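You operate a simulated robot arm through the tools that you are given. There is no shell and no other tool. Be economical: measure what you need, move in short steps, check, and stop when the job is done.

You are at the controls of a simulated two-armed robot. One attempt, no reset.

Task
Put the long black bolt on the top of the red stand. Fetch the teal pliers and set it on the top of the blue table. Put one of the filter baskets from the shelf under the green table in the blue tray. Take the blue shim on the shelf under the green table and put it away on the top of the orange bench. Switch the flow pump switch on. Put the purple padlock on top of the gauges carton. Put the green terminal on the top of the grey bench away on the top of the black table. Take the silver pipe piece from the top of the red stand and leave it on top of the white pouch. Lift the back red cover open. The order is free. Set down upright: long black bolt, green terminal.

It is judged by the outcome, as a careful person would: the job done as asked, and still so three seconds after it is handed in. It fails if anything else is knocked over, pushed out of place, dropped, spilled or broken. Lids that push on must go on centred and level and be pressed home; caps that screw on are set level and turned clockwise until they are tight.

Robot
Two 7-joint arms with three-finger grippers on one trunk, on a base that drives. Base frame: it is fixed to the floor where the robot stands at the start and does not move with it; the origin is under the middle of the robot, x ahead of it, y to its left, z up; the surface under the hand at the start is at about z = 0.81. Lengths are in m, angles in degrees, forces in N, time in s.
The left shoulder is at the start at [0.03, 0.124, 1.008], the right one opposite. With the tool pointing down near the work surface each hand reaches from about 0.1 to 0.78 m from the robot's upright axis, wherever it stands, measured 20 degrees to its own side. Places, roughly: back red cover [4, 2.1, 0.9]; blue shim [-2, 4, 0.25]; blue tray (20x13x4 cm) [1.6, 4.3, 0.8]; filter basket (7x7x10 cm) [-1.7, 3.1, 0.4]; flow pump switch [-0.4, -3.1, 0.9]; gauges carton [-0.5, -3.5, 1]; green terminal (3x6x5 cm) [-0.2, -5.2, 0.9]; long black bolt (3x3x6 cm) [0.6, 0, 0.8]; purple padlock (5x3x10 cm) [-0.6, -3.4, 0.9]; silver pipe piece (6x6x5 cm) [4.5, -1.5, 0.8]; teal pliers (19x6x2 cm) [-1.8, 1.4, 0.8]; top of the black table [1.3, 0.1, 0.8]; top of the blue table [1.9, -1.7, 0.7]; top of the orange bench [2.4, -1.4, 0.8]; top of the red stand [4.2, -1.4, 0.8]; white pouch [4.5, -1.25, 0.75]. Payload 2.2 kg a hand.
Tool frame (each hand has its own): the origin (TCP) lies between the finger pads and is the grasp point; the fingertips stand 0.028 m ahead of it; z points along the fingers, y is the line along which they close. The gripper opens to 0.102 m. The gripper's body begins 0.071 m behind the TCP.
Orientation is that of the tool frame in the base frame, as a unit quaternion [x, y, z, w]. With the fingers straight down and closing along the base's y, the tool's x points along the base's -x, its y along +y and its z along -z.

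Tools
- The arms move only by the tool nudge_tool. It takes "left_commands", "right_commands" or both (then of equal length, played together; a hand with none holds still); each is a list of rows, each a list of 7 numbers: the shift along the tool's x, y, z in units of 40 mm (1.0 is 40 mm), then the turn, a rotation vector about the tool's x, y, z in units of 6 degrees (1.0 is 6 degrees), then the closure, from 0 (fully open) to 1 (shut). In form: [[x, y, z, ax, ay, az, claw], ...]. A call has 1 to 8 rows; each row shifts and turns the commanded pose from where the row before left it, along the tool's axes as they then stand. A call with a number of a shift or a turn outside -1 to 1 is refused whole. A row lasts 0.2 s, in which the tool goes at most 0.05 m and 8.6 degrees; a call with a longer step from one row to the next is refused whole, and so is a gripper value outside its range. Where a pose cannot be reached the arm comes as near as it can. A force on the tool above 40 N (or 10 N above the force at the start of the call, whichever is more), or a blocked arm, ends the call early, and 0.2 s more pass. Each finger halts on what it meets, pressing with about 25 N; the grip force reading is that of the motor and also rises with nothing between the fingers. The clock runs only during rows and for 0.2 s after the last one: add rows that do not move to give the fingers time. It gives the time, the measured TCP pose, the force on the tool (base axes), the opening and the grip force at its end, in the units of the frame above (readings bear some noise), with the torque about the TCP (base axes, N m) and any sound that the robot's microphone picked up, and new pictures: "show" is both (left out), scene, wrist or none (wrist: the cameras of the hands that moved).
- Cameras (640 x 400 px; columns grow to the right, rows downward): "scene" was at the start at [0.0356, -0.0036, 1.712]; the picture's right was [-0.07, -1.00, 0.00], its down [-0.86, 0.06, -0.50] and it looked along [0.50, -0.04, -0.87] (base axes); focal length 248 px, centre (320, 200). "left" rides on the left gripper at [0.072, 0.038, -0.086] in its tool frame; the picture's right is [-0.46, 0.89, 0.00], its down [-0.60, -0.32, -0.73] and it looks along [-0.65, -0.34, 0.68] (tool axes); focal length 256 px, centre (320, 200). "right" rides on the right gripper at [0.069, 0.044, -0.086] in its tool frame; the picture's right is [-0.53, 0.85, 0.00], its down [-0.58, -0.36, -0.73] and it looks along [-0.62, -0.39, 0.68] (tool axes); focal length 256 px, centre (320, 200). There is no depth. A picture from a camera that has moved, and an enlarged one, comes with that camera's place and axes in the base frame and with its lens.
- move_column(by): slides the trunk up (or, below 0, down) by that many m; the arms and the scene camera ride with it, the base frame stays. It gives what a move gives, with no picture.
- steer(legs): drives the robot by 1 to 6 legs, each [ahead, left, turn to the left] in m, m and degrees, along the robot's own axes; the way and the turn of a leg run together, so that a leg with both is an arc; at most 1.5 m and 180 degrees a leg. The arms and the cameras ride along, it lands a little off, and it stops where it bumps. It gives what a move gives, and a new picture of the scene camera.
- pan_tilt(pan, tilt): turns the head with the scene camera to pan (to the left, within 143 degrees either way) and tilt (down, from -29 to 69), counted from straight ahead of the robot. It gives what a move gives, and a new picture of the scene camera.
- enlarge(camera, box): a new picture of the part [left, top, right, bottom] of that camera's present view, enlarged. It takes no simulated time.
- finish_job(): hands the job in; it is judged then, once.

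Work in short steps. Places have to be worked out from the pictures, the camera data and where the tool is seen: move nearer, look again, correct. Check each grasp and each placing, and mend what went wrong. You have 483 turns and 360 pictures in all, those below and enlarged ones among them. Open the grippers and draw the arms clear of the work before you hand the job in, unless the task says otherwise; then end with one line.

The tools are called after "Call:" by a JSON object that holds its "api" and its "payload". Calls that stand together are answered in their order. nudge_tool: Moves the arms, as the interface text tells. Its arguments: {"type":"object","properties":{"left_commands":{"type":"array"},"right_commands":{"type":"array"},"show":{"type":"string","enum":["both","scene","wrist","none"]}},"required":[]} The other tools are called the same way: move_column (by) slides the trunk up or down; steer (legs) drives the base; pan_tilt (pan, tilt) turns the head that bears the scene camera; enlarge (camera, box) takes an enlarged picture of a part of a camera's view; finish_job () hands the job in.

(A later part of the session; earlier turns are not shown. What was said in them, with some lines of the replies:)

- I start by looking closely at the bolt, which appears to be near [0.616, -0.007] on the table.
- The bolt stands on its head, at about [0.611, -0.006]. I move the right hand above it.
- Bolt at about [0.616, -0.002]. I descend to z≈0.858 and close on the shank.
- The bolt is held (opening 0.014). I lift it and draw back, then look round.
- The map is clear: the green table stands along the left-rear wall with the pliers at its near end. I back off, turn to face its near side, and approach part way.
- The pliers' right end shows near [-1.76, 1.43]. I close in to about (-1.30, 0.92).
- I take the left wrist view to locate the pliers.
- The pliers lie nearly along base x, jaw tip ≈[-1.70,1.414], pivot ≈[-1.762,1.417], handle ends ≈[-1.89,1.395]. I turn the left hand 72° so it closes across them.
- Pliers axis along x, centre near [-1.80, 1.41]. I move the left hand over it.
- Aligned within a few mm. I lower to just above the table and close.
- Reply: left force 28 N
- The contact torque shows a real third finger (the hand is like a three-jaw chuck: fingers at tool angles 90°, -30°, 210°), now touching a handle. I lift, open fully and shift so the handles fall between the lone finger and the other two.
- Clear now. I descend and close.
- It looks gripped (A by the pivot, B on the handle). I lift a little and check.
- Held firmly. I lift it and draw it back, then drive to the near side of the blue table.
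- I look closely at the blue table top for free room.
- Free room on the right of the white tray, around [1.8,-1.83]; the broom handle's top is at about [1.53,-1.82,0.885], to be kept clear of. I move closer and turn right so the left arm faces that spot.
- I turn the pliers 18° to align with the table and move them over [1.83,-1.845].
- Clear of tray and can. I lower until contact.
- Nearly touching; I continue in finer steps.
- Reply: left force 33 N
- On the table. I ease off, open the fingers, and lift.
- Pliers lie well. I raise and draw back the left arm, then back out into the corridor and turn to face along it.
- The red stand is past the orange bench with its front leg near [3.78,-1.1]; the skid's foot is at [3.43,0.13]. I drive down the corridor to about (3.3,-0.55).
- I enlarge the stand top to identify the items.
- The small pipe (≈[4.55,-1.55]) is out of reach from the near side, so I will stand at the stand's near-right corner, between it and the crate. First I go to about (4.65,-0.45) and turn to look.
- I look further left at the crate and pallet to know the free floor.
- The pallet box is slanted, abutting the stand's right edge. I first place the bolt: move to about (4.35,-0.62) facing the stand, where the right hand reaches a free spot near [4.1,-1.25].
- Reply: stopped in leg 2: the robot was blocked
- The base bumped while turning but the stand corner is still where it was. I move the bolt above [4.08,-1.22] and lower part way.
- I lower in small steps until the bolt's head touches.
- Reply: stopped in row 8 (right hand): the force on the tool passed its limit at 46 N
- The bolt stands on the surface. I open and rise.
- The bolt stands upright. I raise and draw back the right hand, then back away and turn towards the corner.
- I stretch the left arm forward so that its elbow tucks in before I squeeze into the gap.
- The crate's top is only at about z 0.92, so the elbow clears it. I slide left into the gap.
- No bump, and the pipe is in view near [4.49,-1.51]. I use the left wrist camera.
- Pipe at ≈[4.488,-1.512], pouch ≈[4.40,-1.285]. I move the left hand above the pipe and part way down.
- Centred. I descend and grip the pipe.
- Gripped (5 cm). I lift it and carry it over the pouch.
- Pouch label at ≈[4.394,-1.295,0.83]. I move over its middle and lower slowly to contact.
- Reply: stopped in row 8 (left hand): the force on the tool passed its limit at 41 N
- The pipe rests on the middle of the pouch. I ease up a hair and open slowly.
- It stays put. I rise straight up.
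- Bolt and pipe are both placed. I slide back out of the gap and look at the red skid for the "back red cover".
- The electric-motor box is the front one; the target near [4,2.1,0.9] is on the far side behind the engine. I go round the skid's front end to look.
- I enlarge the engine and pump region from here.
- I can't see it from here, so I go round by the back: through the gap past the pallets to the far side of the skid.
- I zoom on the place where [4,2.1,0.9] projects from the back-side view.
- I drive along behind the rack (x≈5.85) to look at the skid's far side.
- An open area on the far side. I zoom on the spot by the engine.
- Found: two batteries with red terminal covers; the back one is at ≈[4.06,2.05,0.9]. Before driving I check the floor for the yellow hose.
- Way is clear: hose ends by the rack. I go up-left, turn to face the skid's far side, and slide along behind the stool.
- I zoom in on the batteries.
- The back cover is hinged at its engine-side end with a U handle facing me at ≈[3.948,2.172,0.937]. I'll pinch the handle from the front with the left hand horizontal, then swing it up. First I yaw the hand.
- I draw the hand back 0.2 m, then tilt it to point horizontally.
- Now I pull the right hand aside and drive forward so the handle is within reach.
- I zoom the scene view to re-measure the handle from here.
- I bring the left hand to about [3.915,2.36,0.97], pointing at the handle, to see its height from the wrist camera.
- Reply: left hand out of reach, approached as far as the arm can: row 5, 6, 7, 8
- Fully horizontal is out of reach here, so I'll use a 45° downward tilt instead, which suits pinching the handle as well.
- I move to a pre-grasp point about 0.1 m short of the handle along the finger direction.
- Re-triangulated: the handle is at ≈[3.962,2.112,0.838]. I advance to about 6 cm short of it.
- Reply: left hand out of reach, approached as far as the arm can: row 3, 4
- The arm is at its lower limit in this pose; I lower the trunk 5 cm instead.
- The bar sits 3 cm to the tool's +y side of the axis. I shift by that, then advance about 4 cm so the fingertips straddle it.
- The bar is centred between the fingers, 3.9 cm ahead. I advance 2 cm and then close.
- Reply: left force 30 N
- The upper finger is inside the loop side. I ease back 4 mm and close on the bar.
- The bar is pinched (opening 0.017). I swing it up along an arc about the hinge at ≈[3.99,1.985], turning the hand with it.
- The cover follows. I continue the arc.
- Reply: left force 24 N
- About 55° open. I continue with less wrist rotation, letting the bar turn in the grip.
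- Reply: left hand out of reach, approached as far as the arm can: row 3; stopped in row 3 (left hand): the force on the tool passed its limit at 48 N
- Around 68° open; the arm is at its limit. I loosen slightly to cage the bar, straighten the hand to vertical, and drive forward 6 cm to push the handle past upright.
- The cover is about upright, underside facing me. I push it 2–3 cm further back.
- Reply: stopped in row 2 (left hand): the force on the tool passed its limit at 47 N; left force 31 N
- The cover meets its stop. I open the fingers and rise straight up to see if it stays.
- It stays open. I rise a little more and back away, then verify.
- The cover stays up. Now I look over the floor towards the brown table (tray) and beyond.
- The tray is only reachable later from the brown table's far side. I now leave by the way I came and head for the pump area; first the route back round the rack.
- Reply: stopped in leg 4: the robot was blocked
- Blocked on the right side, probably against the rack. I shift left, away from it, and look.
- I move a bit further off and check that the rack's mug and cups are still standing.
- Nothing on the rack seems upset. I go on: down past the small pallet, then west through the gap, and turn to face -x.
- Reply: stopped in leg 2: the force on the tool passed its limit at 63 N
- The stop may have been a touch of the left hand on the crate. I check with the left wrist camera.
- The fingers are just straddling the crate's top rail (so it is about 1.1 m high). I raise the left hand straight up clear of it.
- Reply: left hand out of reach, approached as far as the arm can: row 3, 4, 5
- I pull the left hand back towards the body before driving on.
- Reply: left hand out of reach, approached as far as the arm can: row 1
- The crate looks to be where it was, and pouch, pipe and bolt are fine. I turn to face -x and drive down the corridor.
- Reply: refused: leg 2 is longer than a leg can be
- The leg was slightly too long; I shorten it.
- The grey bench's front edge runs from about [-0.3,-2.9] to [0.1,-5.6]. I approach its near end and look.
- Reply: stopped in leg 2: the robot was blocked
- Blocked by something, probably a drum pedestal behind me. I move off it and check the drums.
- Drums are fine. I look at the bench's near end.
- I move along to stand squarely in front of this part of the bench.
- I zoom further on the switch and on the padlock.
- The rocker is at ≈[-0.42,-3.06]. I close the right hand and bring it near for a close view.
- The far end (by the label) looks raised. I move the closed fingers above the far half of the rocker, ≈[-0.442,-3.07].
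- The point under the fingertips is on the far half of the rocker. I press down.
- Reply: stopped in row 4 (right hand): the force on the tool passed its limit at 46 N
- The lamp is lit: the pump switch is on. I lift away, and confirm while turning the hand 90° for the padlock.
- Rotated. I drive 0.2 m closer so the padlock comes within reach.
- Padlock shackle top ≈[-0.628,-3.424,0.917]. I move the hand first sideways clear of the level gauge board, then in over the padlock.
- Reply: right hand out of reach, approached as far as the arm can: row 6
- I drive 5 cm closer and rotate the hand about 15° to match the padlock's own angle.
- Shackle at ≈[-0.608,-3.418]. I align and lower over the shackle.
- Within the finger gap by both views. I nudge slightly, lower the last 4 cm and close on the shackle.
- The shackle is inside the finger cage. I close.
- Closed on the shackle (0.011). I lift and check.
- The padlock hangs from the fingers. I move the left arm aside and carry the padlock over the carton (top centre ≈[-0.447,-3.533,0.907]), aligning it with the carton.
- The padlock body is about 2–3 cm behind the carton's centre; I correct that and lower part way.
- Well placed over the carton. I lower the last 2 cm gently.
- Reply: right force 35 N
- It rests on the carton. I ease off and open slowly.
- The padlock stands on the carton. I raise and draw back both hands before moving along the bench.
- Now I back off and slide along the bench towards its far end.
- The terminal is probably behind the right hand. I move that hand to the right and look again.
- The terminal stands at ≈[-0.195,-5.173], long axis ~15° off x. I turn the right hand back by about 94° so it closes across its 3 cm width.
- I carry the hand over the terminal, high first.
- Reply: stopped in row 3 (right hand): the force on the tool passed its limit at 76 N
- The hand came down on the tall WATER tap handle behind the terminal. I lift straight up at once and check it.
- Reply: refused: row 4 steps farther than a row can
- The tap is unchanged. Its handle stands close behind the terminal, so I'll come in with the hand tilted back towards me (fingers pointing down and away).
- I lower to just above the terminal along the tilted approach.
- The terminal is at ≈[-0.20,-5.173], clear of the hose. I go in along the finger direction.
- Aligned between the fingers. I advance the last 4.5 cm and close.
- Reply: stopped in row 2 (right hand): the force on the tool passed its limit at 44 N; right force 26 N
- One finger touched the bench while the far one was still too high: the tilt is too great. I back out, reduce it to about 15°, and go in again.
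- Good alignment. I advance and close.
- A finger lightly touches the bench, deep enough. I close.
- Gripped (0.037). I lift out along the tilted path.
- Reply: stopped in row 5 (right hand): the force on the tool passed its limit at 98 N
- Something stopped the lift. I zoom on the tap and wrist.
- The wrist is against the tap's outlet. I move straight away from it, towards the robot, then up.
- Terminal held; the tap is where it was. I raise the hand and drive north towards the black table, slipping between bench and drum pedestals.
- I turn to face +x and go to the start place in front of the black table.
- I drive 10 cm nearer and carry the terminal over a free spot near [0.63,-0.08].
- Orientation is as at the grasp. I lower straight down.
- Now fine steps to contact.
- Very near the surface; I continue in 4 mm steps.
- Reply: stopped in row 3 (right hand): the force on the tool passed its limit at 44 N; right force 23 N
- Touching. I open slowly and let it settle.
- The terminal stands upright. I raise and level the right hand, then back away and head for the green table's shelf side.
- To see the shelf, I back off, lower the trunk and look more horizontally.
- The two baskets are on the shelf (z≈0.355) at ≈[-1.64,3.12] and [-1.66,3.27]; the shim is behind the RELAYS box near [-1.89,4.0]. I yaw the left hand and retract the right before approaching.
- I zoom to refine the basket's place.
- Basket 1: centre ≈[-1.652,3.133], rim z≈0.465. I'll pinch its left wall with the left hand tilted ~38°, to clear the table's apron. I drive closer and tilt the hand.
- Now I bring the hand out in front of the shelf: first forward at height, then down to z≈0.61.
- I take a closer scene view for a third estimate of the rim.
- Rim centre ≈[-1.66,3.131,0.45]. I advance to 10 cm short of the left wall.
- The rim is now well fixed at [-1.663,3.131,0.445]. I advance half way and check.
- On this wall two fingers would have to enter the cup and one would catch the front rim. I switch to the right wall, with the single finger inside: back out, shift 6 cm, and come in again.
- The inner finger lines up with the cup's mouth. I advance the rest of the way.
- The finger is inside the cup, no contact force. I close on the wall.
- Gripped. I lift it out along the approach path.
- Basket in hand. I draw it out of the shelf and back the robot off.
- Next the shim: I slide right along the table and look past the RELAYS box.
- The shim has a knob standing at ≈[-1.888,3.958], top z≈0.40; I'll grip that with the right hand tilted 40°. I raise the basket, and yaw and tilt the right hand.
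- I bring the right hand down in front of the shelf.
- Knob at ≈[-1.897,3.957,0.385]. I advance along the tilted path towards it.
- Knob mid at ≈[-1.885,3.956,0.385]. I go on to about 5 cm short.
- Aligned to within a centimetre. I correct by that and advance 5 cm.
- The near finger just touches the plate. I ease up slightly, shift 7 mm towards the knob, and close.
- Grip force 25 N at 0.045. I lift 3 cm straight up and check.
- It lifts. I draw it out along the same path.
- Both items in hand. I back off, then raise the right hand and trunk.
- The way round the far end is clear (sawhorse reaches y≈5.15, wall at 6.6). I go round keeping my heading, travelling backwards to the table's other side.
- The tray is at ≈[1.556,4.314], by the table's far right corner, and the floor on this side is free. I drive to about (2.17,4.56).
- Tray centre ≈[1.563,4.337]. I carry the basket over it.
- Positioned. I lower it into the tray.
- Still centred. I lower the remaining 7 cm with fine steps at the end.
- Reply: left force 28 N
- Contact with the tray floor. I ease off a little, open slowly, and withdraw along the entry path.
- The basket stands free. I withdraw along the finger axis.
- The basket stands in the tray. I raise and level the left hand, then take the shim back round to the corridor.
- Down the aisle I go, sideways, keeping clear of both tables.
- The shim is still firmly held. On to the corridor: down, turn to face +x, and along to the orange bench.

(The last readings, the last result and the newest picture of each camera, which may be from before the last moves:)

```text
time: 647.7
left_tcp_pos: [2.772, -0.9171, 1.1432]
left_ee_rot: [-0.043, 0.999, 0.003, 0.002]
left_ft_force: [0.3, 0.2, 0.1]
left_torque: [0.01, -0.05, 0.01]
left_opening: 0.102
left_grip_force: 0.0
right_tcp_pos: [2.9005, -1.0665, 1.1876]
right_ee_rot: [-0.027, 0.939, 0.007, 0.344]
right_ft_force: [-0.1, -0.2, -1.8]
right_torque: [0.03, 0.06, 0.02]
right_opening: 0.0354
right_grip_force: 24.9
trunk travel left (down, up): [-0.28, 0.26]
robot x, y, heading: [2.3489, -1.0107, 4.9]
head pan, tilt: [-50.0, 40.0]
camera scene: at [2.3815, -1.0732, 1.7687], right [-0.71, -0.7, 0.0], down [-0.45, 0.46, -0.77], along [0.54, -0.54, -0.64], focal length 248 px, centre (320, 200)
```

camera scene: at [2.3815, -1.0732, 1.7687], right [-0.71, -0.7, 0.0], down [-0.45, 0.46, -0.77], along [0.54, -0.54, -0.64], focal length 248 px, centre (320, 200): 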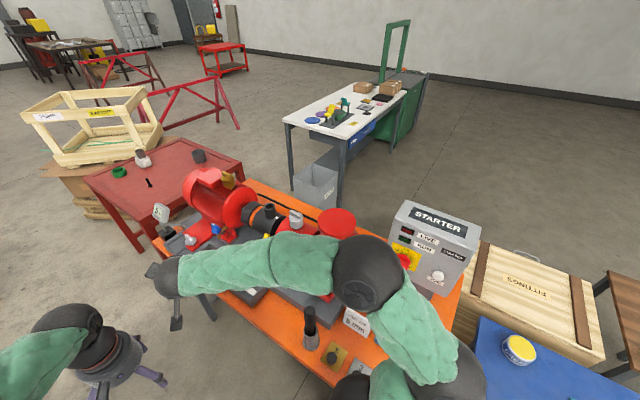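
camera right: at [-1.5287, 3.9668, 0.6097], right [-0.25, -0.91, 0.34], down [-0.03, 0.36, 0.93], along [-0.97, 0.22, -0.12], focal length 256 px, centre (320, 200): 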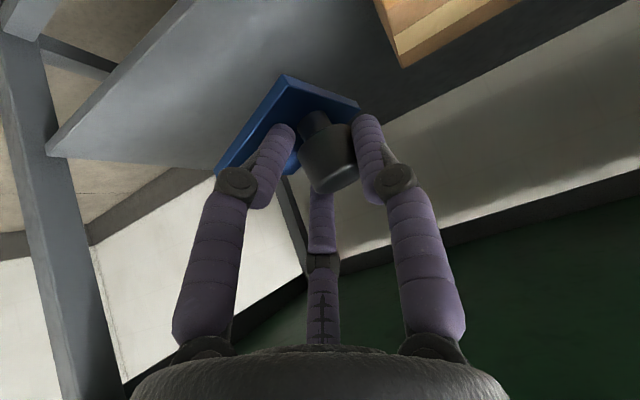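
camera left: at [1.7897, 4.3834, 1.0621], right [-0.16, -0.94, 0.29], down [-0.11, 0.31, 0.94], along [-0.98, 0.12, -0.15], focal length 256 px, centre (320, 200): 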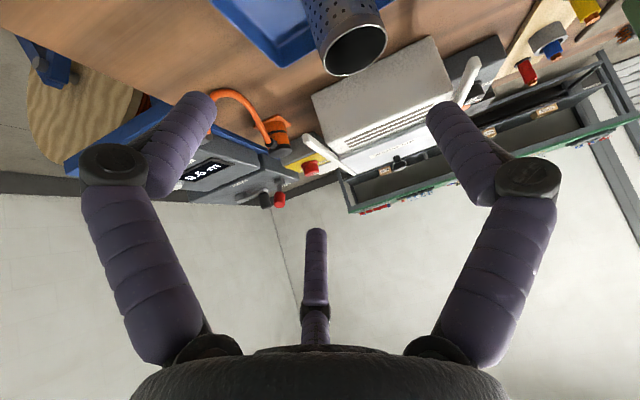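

I'm close to the bench, so I shift left into the corridor, then turn to face the bench squarely and look for free room.

Call:
{"api": "steer", "payload": {"legs": [[0.1, 0.3, 0], [0.25, 0, 0], [0, 0, -85]]}}

Call:
{"api": "pan_tilt", "payload": {"pan": 0, "tilt": 45}}

```text
time: 654.8
left_tcp_pos: [2.8291, -1.089, 1.1425]
left_ee_rot: [0.627, 0.779, 0.002, 0.003]
left_ft_force: [0.1, -0.7, -0.1]
left_torque: [0.01, 0.0, 0.01]
left_opening: 0.102
left_grip_force: 0.1
right_tcp_pos: [2.6966, -1.236, 1.1882]
right_ee_rot: [0.598, 0.724, -0.22, 0.263]
right_ft_force: [-0.3, -0.1, -1.5]
right_torque: [0.04, 0.0, 0.01]
right_opening: 0.0355
right_grip_force: 25.2
trunk travel left (down, up): [-0.28, 0.26]
robot x, y, heading: [2.6788, -0.689, -77.8]
head pan, tilt: [-50.0, 40.0]
camera scene: at [2.621, -0.7229, 1.7687], right [-0.79, 0.61, 0.0], down [0.39, 0.51, -0.77], along [-0.47, -0.6, -0.64], focal length 248 px, centre (320, 200)
```

scene: 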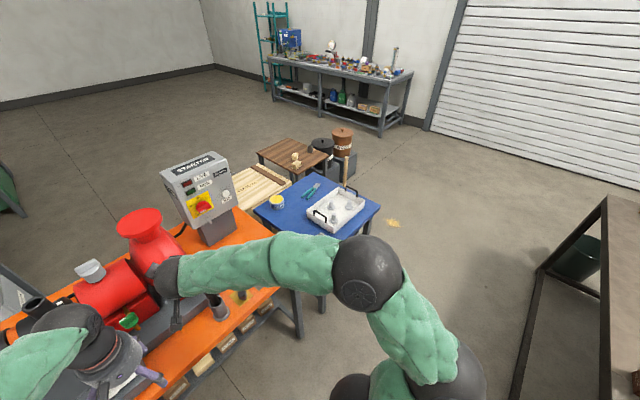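

```text
time: 656.0
left_tcp_pos: [2.83, -1.0896, 1.1425]
left_ee_rot: [0.626, 0.78, 0.001, 0.003]
left_ft_force: [-0.1, -0.3, -0.1]
left_torque: [0.0, 0.0, 0.0]
left_opening: 0.1021
left_grip_force: 0.0
right_tcp_pos: [2.6979, -1.2359, 1.1879]
right_ee_rot: [0.598, 0.724, -0.221, 0.263]
right_ft_force: [0.2, -0.2, -0.8]
right_torque: [0.06, 0.01, 0.01]
right_opening: 0.0354
right_grip_force: 25.4
trunk travel left (down, up): [-0.28, 0.26]
robot x, y, heading: [2.6814, -0.6846, -77.7]
head pan, tilt: [0.0, 45.0]
camera scene: at [2.6904, -0.7353, 1.7614], right [-0.98, -0.21, 0.0], down [-0.15, 0.69, -0.71], along [0.15, -0.69, -0.71], focal length 248 px, centre (320, 200)
```

scene: 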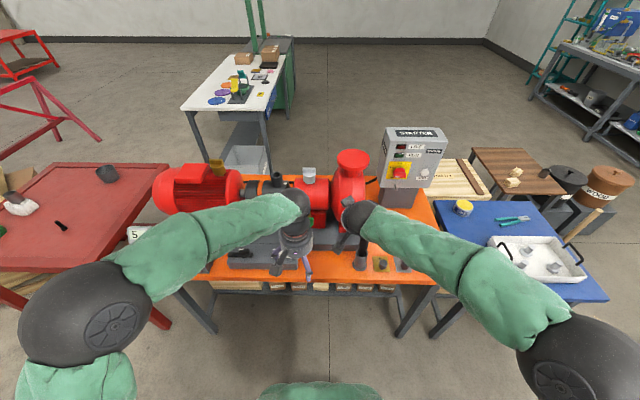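

Call:
{"api": "enlarge", "payload": {"camera": "scene", "box": [0, 160, 160, 260]}}

Call:
{"api": "enlarge", "payload": {"camera": "scene", "box": [200, 160, 456, 320]}}

```text
4.00 times, centred on (80, 210) of scene
camera zoom: at [2.6904, -0.7353, 1.7614], right [-0.98, -0.21, 0.0], down [-0.15, 0.69, -0.71], along [0.15, -0.69, -0.71], focal length 991 px, centre (1280, 160)
```

zoom: 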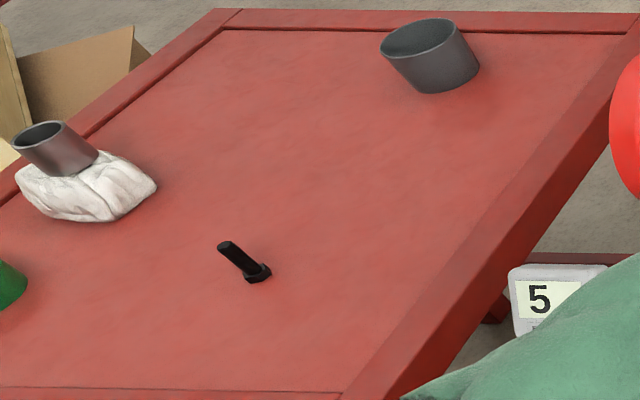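

```text
2.50 times, centred on (328, 240) of scene
camera zoom: at [2.6904, -0.7353, 1.7614], right [-0.98, -0.21, 0.0], down [-0.15, 0.69, -0.71], along [0.15, -0.69, -0.71], focal length 619 px, centre (300, 100)
```

zoom: 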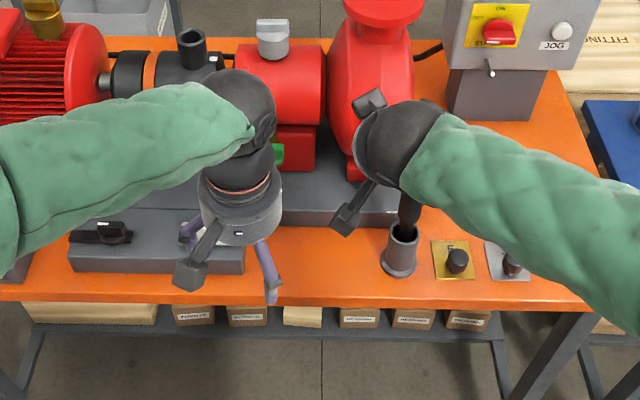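

Bolt, pipe and pouch are still fine (wide-angle lean only). There is a free strip on the orange bench around [2.785,-1.29]. I move the left hand aside and check how the shim hangs.

Call:
{"api": "nudge_tool", "payload": {"left_commands": [[0.42, 0.86, -0.2, 0, 0, 0, 0], [0.42, 0.86, -0.2, 0, 0, 0, 0], [0.42, 0.86, -0.2, 0, 0, 0, 0], [0.42, 0.86, -0.2, 0, 0, 0, 0], [0.42, 0.86, -0.2, 0, 0, 0, 0]], "show": "none"}}

Call:
{"api": "enlarge", "payload": {"camera": "right", "box": [0, 0, 640, 400]}}

Call:
{"api": "enlarge", "payload": {"camera": "scene", "box": [264, 190, 424, 290]}}

```text
time: 657.2
left_tcp_pos: [2.9777, -0.9714, 1.1836]
left_ee_rot: [0.627, 0.779, 0.002, 0.003]
left_ft_force: [-0.8, -0.4, 1.0]
left_torque: [-0.06, -0.02, -0.01]
left_opening: 0.1017
left_grip_force: 0.1
right_tcp_pos: [2.6989, -1.2349, 1.1897]
right_ee_rot: [0.597, 0.724, -0.221, 0.264]
right_ft_force: [-0.4, -0.2, -1.2]
right_torque: [0.01, 0.03, -0.03]
right_opening: 0.0356
right_grip_force: 24.8
trunk travel left (down, up): [-0.28, 0.26]
robot x, y, heading: [2.6819, -0.6812, -77.9]
head pan, tilt: [0.0, 45.0]
```

```text
1.00 times, centred on (320, 200) of right (not enlarged: the box is as wide or as high as the picture)
camera zoom: at [2.7199, -1.1212, 1.2095], right [0.91, -0.24, 0.34], down [-0.36, -0.04, 0.93], along [-0.21, -0.97, -0.12], focal length 256 px, centre (320, 200)
```

zoom: 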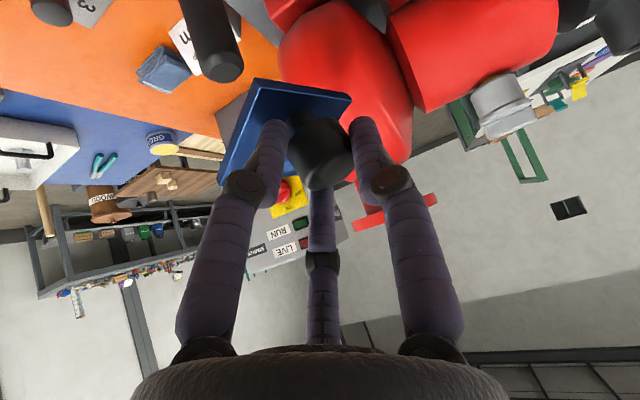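

```text
4.00 times, centred on (344, 240) of scene
camera zoom: at [2.6909, -0.7341, 1.7615], right [-0.98, -0.21, 0.0], down [-0.15, 0.69, -0.71], along [0.15, -0.69, -0.71], focal length 991 px, centre (224, 40)
```

zoom: 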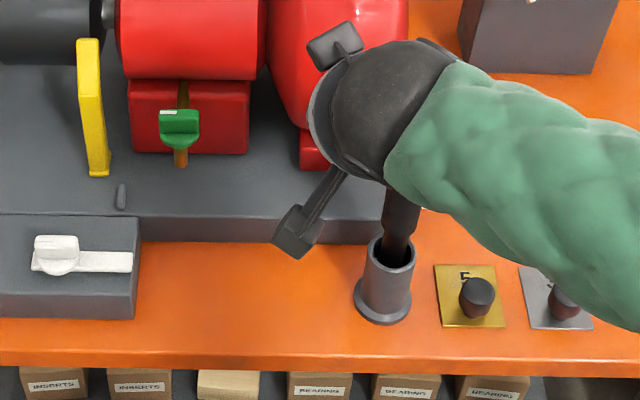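

Call:
{"api": "enlarge", "payload": {"camera": "right", "box": [190, 50, 390, 220]}}

```text
2.35 times, centred on (290, 135) of right
camera zoom: at [2.7199, -1.1212, 1.2095], right [0.91, -0.24, 0.34], down [-0.36, -0.04, 0.93], along [-0.21, -0.97, -0.12], focal length 602 px, centre (391, 353)
```

zoom: 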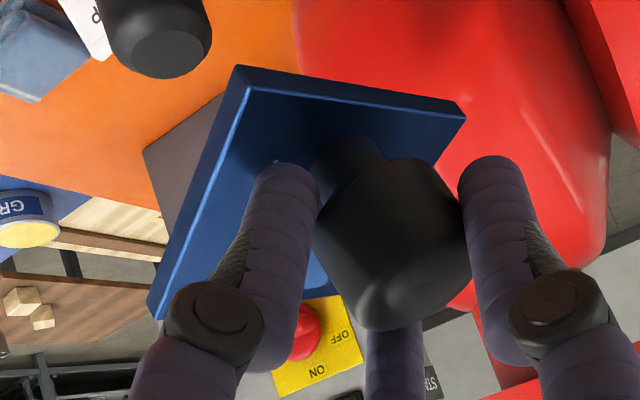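

The shim seems to have turned in the grip, its knob leaning ~14° towards me. I take that out by reducing the hand's tilt by the same amount, while moving above the free spot.

Call:
{"api": "nudge_tool", "payload": {"right_commands": [[0, 0, 0, 0, 1, 0, 0.95], [0, 0, 0, 0, 1, 0, 0.95], [0, 0, 0, 0, 0.3, 0, 0.95], [0.065, 0.366, 0.9, 0, 0, 0, 0.95], [0.065, 0.366, 0.9, 0, 0, 0, 0.95], [0.065, 0.366, 0.9, 0, 0, 0, 0.95], [0.065, 0.366, 0.9, 0, 0, 0, 0.95], [0.065, 0.366, 0.9, 0, 0, 0, 0.95]], "show": "both"}}

Call:
{"api": "enlarge", "payload": {"camera": "scene", "box": [232, 180, 392, 280]}}

```text
time: 659.0
left_tcp_pos: [2.9782, -0.9727, 1.1825]
left_ee_rot: [0.626, 0.78, 0.002, 0.003]
left_ft_force: [-0.7, -0.2, 0.1]
left_torque: [0.01, 0.01, 0.02]
left_opening: 0.102
left_grip_force: 0.1
right_tcp_pos: [2.7812, -1.291, 1.0224]
right_ee_rot: [0.621, 0.75, -0.147, 0.174]
right_ft_force: [0.2, -0.7, -2.1]
right_torque: [0.08, 0.01, 0.0]
right_opening: 0.0357
right_grip_force: 25.2
trunk travel left (down, up): [-0.28, 0.26]
robot x, y, heading: [2.6806, -0.6836, -77.9]
head pan, tilt: [0.0, 45.0]
camera scene: at [2.6915, -0.7366, 1.7614], right [-0.98, -0.21, 0.0], down [-0.15, 0.69, -0.71], along [0.15, -0.69, -0.71], focal length 248 px, centre (320, 200)
camera right: at [2.8044, -1.1858, 1.0688], right [0.92, -0.31, 0.23], down [-0.32, -0.26, 0.91], along [-0.23, -0.92, -0.33], focal length 256 px, centre (320, 200)
```

scene: 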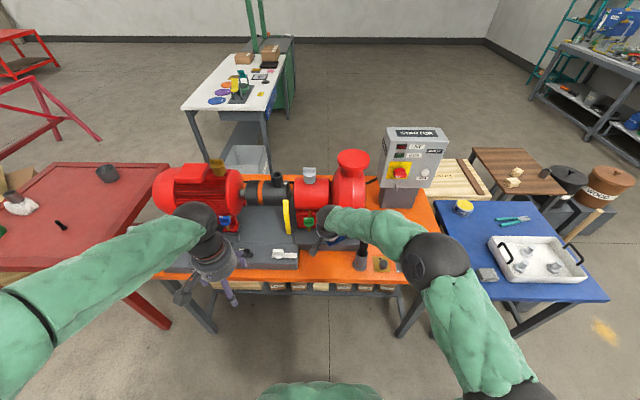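
right: 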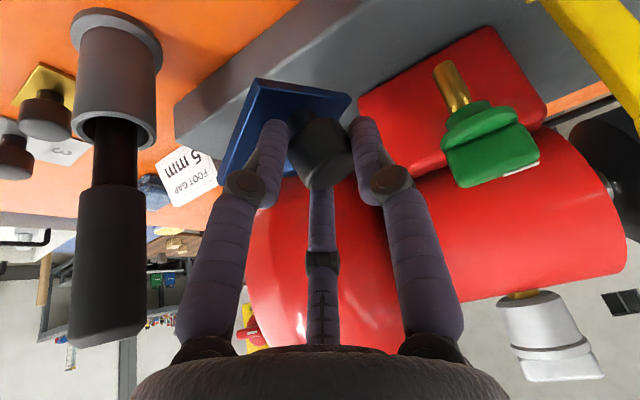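

```text
4.00 times, centred on (312, 230) of scene
camera zoom: at [2.6915, -0.7366, 1.7614], right [-0.98, -0.21, 0.0], down [-0.15, 0.69, -0.71], along [0.15, -0.69, -0.71], focal length 991 px, centre (352, 80)
```

zoom: 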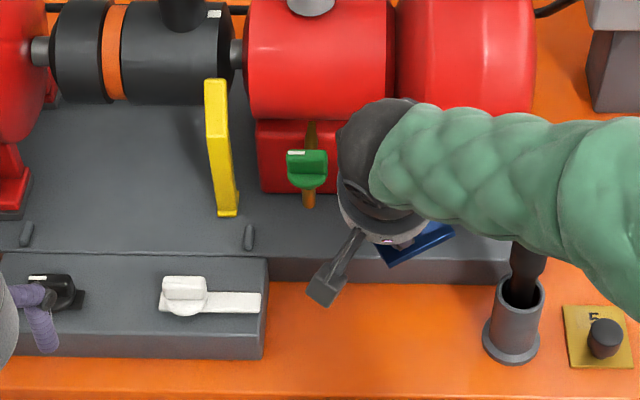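

By comparison with the grasp pictures the shim now leans only ~7° sideways; I correct that, shift it 2–3 cm to fit the strip, and lower a bit.

Call:
{"api": "nudge_tool", "payload": {"right_commands": [[0, 0, 0, -1, 0, 0, 0.95], [0.6, 0.26, 0.57, 0, 0, 0, 0.95], [0.6, 0.26, 0.57, 0, 0, 0, 0.95], [0, 0, 0, 0, 0, 0, 0.95]], "show": "wrist"}}

Call:
{"api": "enlarge", "payload": {"camera": "scene", "box": [264, 220, 392, 300]}}

```text
time: 660.0
left_tcp_pos: [2.9772, -0.973, 1.1833]
left_ee_rot: [0.627, 0.779, 0.001, 0.003]
left_ft_force: [0.4, 0.1, -0.7]
left_torque: [0.02, 0.0, 0.03]
left_opening: 0.1021
left_grip_force: 0.0
right_tcp_pos: [2.802, -1.2616, 0.9625]
right_ee_rot: [0.61, 0.758, -0.108, 0.207]
right_ft_force: [0.6, -0.1, -0.9]
right_torque: [-0.01, 0.01, -0.01]
right_opening: 0.0353
right_grip_force: 25.0
trunk travel left (down, up): [-0.28, 0.26]
robot x, y, heading: [2.6815, -0.6877, -77.9]
head pan, tilt: [0.0, 45.0]
camera right: at [2.8166, -1.156, 1.0134], right [0.91, -0.27, 0.31], down [-0.39, -0.29, 0.88], along [-0.15, -0.92, -0.37], focal length 256 px, centre (320, 200)
```

right: 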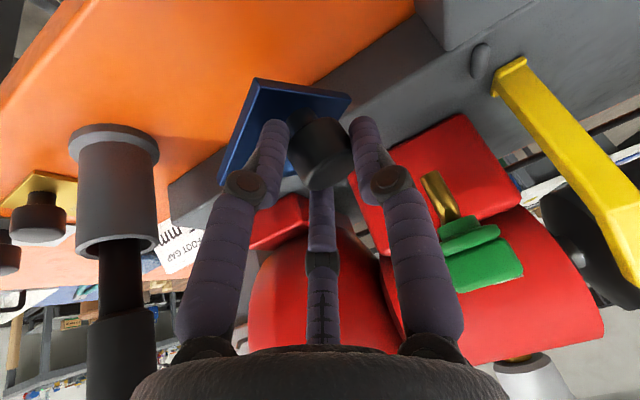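

```text
5.00 times, centred on (328, 260) of scene
camera zoom: at [2.6907, -0.7352, 1.7614], right [-0.98, -0.21, 0.0], down [-0.15, 0.69, -0.71], along [0.15, -0.69, -0.71], focal length 1239 px, centre (280, -100)
```

zoom: 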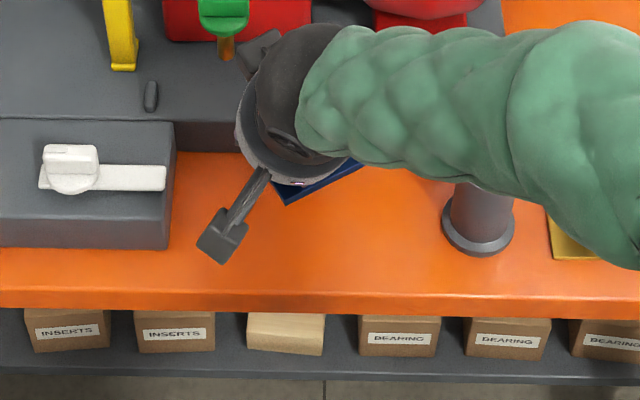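

Well placed over the strip. I lower in steps.

Call:
{"api": "nudge_tool", "payload": {"right_commands": [[0.446, -0.089, 0.893, 0, 0, 0, 0.95], [0.3, -0.06, 0.6, 0, 0, 0, 0.95], [0.1, -0.02, 0.2, 0, 0, 0, 0.95], [0.07, -0.015, 0.14, 0, 0, 0, 0.95], [0.07, -0.015, 0.14, 0, 0, 0, 0.95], [0.07, -0.015, 0.14, 0, 0, 0, 0.95]], "show": "wrist"}}

Call:
{"api": "enlarge", "payload": {"camera": "scene", "box": [264, 220, 392, 300]}}

```text
time: 661.0
left_tcp_pos: [2.9776, -0.9713, 1.1834]
left_ee_rot: [0.627, 0.779, 0.002, 0.004]
left_ft_force: [0.6, -0.2, -0.3]
left_torque: [0.03, -0.02, 0.01]
left_opening: 0.1022
left_grip_force: 0.0
right_tcp_pos: [2.801, -1.2682, 0.8846]
right_ee_rot: [0.61, 0.756, -0.111, 0.211]
right_ft_force: [0.1, 3.8, 7.2]
right_torque: [0.32, 0.12, -0.05]
right_opening: 0.0345
right_grip_force: 24.7
trunk travel left (down, up): [-0.28, 0.26]
robot x, y, heading: [2.6808, -0.6846, -77.9]
head pan, tilt: [0.0, 45.0]
stopped in row 5 (right hand): the force on the tool passed its limit at 42 N (the readings are from after the stop); the commanded pose is now the measured one
camera right: at [2.8159, -1.1608, 0.9343], right [0.91, -0.27, 0.32], down [-0.39, -0.28, 0.88], along [-0.15, -0.92, -0.36], focal length 256 px, centre (320, 200)
```

right: 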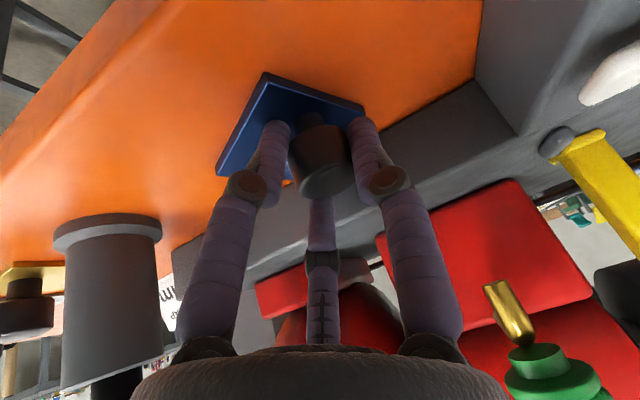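

```text
5.00 times, centred on (328, 260) of scene
camera zoom: at [2.6905, -0.7346, 1.7613], right [-0.98, -0.21, 0.0], down [-0.15, 0.69, -0.71], along [0.15, -0.69, -0.71], focal length 1239 px, centre (280, -100)
```

zoom: 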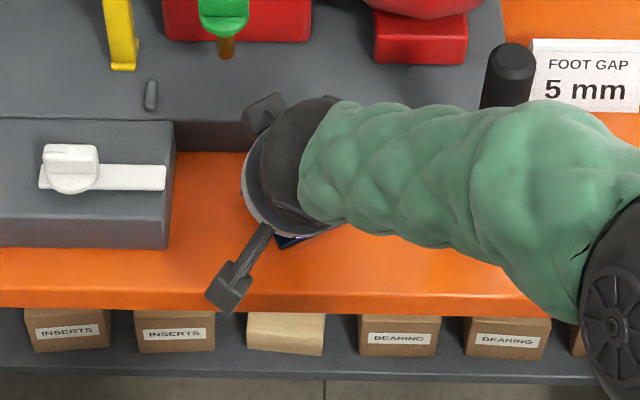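

The plate touches the bench. I open slowly and let it settle.

Call:
{"api": "nudge_tool", "payload": {"right_commands": [[0, 0, 0, 0, 0, 0, 0.66], [0, 0, 0, 0, 0, 0, 0.6], [0, 0, 0, 0, 0, 0, 0.55], [0, 0, 0, 0, 0, 0, 0.45], [0, 0, 0, 0, 0, 0, 0.3]], "show": "wrist"}}

```text
time: 662.2
left_tcp_pos: [2.9793, -0.9717, 1.1829]
left_ee_rot: [0.627, 0.779, 0.002, 0.003]
left_ft_force: [-0.9, 0.1, 0.3]
left_torque: [-0.03, -0.02, -0.01]
left_opening: 0.1023
left_grip_force: 0.0
right_tcp_pos: [2.7998, -1.2658, 0.8834]
right_ee_rot: [0.611, 0.756, -0.109, 0.21]
right_ft_force: [0.4, -0.6, 1.5]
right_torque: [0.0, 0.03, 0.0]
right_opening: 0.0733
right_grip_force: 0.0
trunk travel left (down, up): [-0.28, 0.26]
robot x, y, heading: [2.6826, -0.6839, -77.9]
head pan, tilt: [0.0, 45.0]
camera right: at [2.8153, -1.1602, 0.9331], right [0.91, -0.27, 0.32], down [-0.39, -0.28, 0.88], along [-0.15, -0.92, -0.36], focal length 256 px, centre (320, 200)
```

right: 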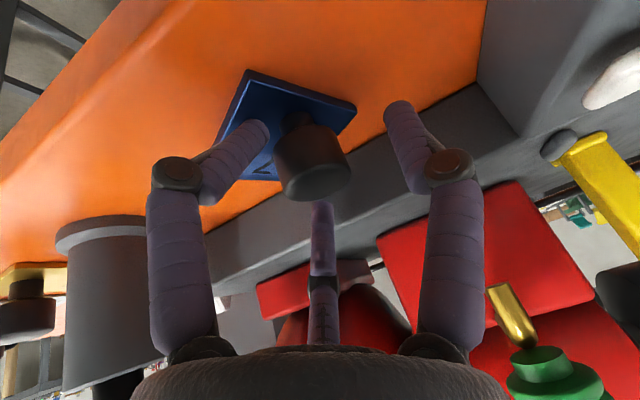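

It lies flat on the bench. I withdraw along the finger axis and look.

Call:
{"api": "nudge_tool", "payload": {"right_commands": [[0, 0, -0.4, 0, 0, 0, 0.2], [0, 0, -0.8, 0, 0, 0, 0.1], [0, 0, -1, 0, 0, 0, 0], [0, 0, -1, 0, 0, 0, 0], [0, 0, -1, 0, 0, 0, 0], [0, 0, -1, 0, 0, 0, 0]], "show": "wrist"}}

Call:
{"api": "nudge_tool", "payload": {"right_commands": [[0.8, -0.8, 0, 0, 0, 0, 0], [0.8, -0.8, 0, 0, 0, 0, 0], [0.8, -0.8, 0, 0, 0, 0, 0]], "show": "none"}}

Call:
{"api": "enlarge", "payload": {"camera": "scene", "box": [216, 200, 408, 320]}}

```text
time: 663.6
left_tcp_pos: [2.9779, -0.9708, 1.184]
left_ee_rot: [0.627, 0.779, 0.002, 0.004]
left_ft_force: [0.5, 0.1, -0.4]
left_torque: [0.01, 0.0, 0.0]
left_opening: 0.102
left_grip_force: 0.0
right_tcp_pos: [2.7646, -1.1785, 1.0675]
right_ee_rot: [0.61, 0.757, -0.11, 0.21]
right_ft_force: [0.0, 0.0, -0.7]
right_torque: [-0.04, -0.03, -0.02]
right_opening: 0.1021
right_grip_force: 0.0
trunk travel left (down, up): [-0.28, 0.26]
robot x, y, heading: [2.6806, -0.6846, -77.8]
head pan, tilt: [0.0, 45.0]
camera right: at [2.7787, -1.0724, 1.1167], right [0.91, -0.27, 0.32], down [-0.39, -0.28, 0.88], along [-0.15, -0.92, -0.36], focal length 256 px, centre (320, 200)
```

right: 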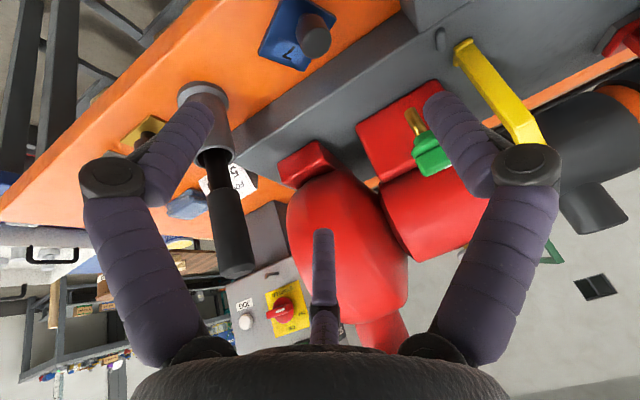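

```text
time: 664.4
left_tcp_pos: [2.9759, -0.9705, 1.1842]
left_ee_rot: [0.627, 0.779, 0.001, 0.005]
left_ft_force: [-1.2, -0.3, 0.0]
left_torque: [0.0, -0.07, -0.04]
left_opening: 0.1021
left_grip_force: 0.0
right_tcp_pos: [2.6537, -1.1173, 1.0173]
right_ee_rot: [0.61, 0.756, -0.109, 0.212]
right_ft_force: [-0.7, 0.0, 0.1]
right_torque: [-0.05, -0.04, 0.03]
right_opening: 0.1019
right_grip_force: 0.0
trunk travel left (down, up): [-0.28, 0.26]
robot x, y, heading: [2.6791, -0.6835, -77.9]
head pan, tilt: [0.0, 45.0]
```

```text
3.33 times, centred on (312, 260) of scene
camera zoom: at [2.6889, -0.7331, 1.7615], right [-0.98, -0.21, 0.0], down [-0.15, 0.69, -0.71], along [0.15, -0.69, -0.71], focal length 826 px, centre (347, 0)
```

zoom: 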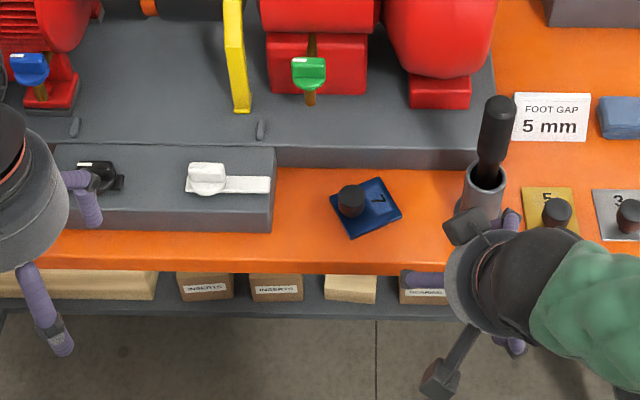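

The shim "7" lies fully on the orange bench. I raise the right arm clear of the work.

Call:
{"api": "nudge_tool", "payload": {"right_commands": [[-0.446, 0.089, -0.893, 0, 0, 0, 0], [-0.446, 0.089, -0.893, 0, 0, 0, 0], [-0.446, 0.089, -0.893, 0, 0, 0, 0], [0.5, 0, -0.5, 0, 0, 0, 0], [0.5, 0, -0.5, 0, 0, 0, 0], [0.5, 0, -0.5, 0, 0, 0, 0]], "show": "none"}}

Call:
{"api": "steer", "payload": {"legs": [[-0.08, 0, 0]]}}

```text
time: 665.8
left_tcp_pos: [2.9772, -0.9698, 1.184]
left_ee_rot: [0.626, 0.78, 0.001, 0.005]
left_ft_force: [0.2, 0.1, -0.2]
left_torque: [-0.04, -0.03, 0.03]
left_opening: 0.1021
left_grip_force: 0.1
right_tcp_pos: [2.6316, -1.0377, 1.1615]
right_ee_rot: [0.609, 0.756, -0.109, 0.212]
right_ft_force: [0.8, 0.9, 0.1]
right_torque: [-0.02, -0.05, -0.01]
right_opening: 0.1019
right_grip_force: 0.0
trunk travel left (down, up): [-0.28, 0.26]
robot x, y, heading: [2.6844, -0.6852, -77.6]
head pan, tilt: [0.0, 45.0]
```

```text
time: 666.9
left_tcp_pos: [2.9614, -0.8939, 1.1836]
left_ee_rot: [0.626, 0.78, 0.001, 0.004]
left_ft_force: [-0.8, 0.6, 0.8]
left_torque: [-0.05, -0.03, 0.01]
left_opening: 0.1019
left_grip_force: 0.0
right_tcp_pos: [2.615, -0.9607, 1.1616]
right_ee_rot: [0.61, 0.756, -0.11, 0.21]
right_ft_force: [0.2, 0.5, 0.6]
right_torque: [-0.05, 0.0, 0.0]
right_opening: 0.102
right_grip_force: 0.1
trunk travel left (down, up): [-0.28, 0.26]
robot x, y, heading: [2.6635, -0.6133, -77.9]
head pan, tilt: [0.0, 45.0]
camera scene: at [2.6734, -0.6565, 1.7615], right [-0.98, -0.21, 0.0], down [-0.15, 0.69, -0.71], along [0.15, -0.69, -0.71], focal length 248 px, centre (320, 200)
```

scene: 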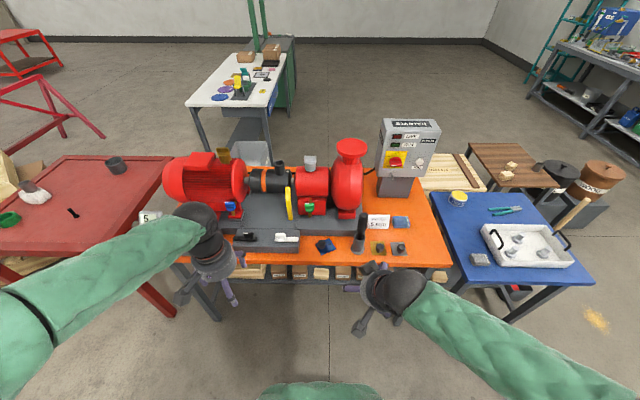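

Both grippers are open and clear. Every item was checked when it was set down, and the bolt, pipe, pliers and shim are in view now and in place, so I hand the job in.

Call:
{"api": "finish_job", "payload": {}}

```text
The job is handed in.
```

All nine parts of the task are done and handed in, each checked by camera when it was set down. Three things were bumped on the way: the pump crate near the red stand, the blue rack behind the red pump unit, and the water tap on the grey bench. All looked unmoved afterwards, though I could not rule out a slight shift of the crate or rack.
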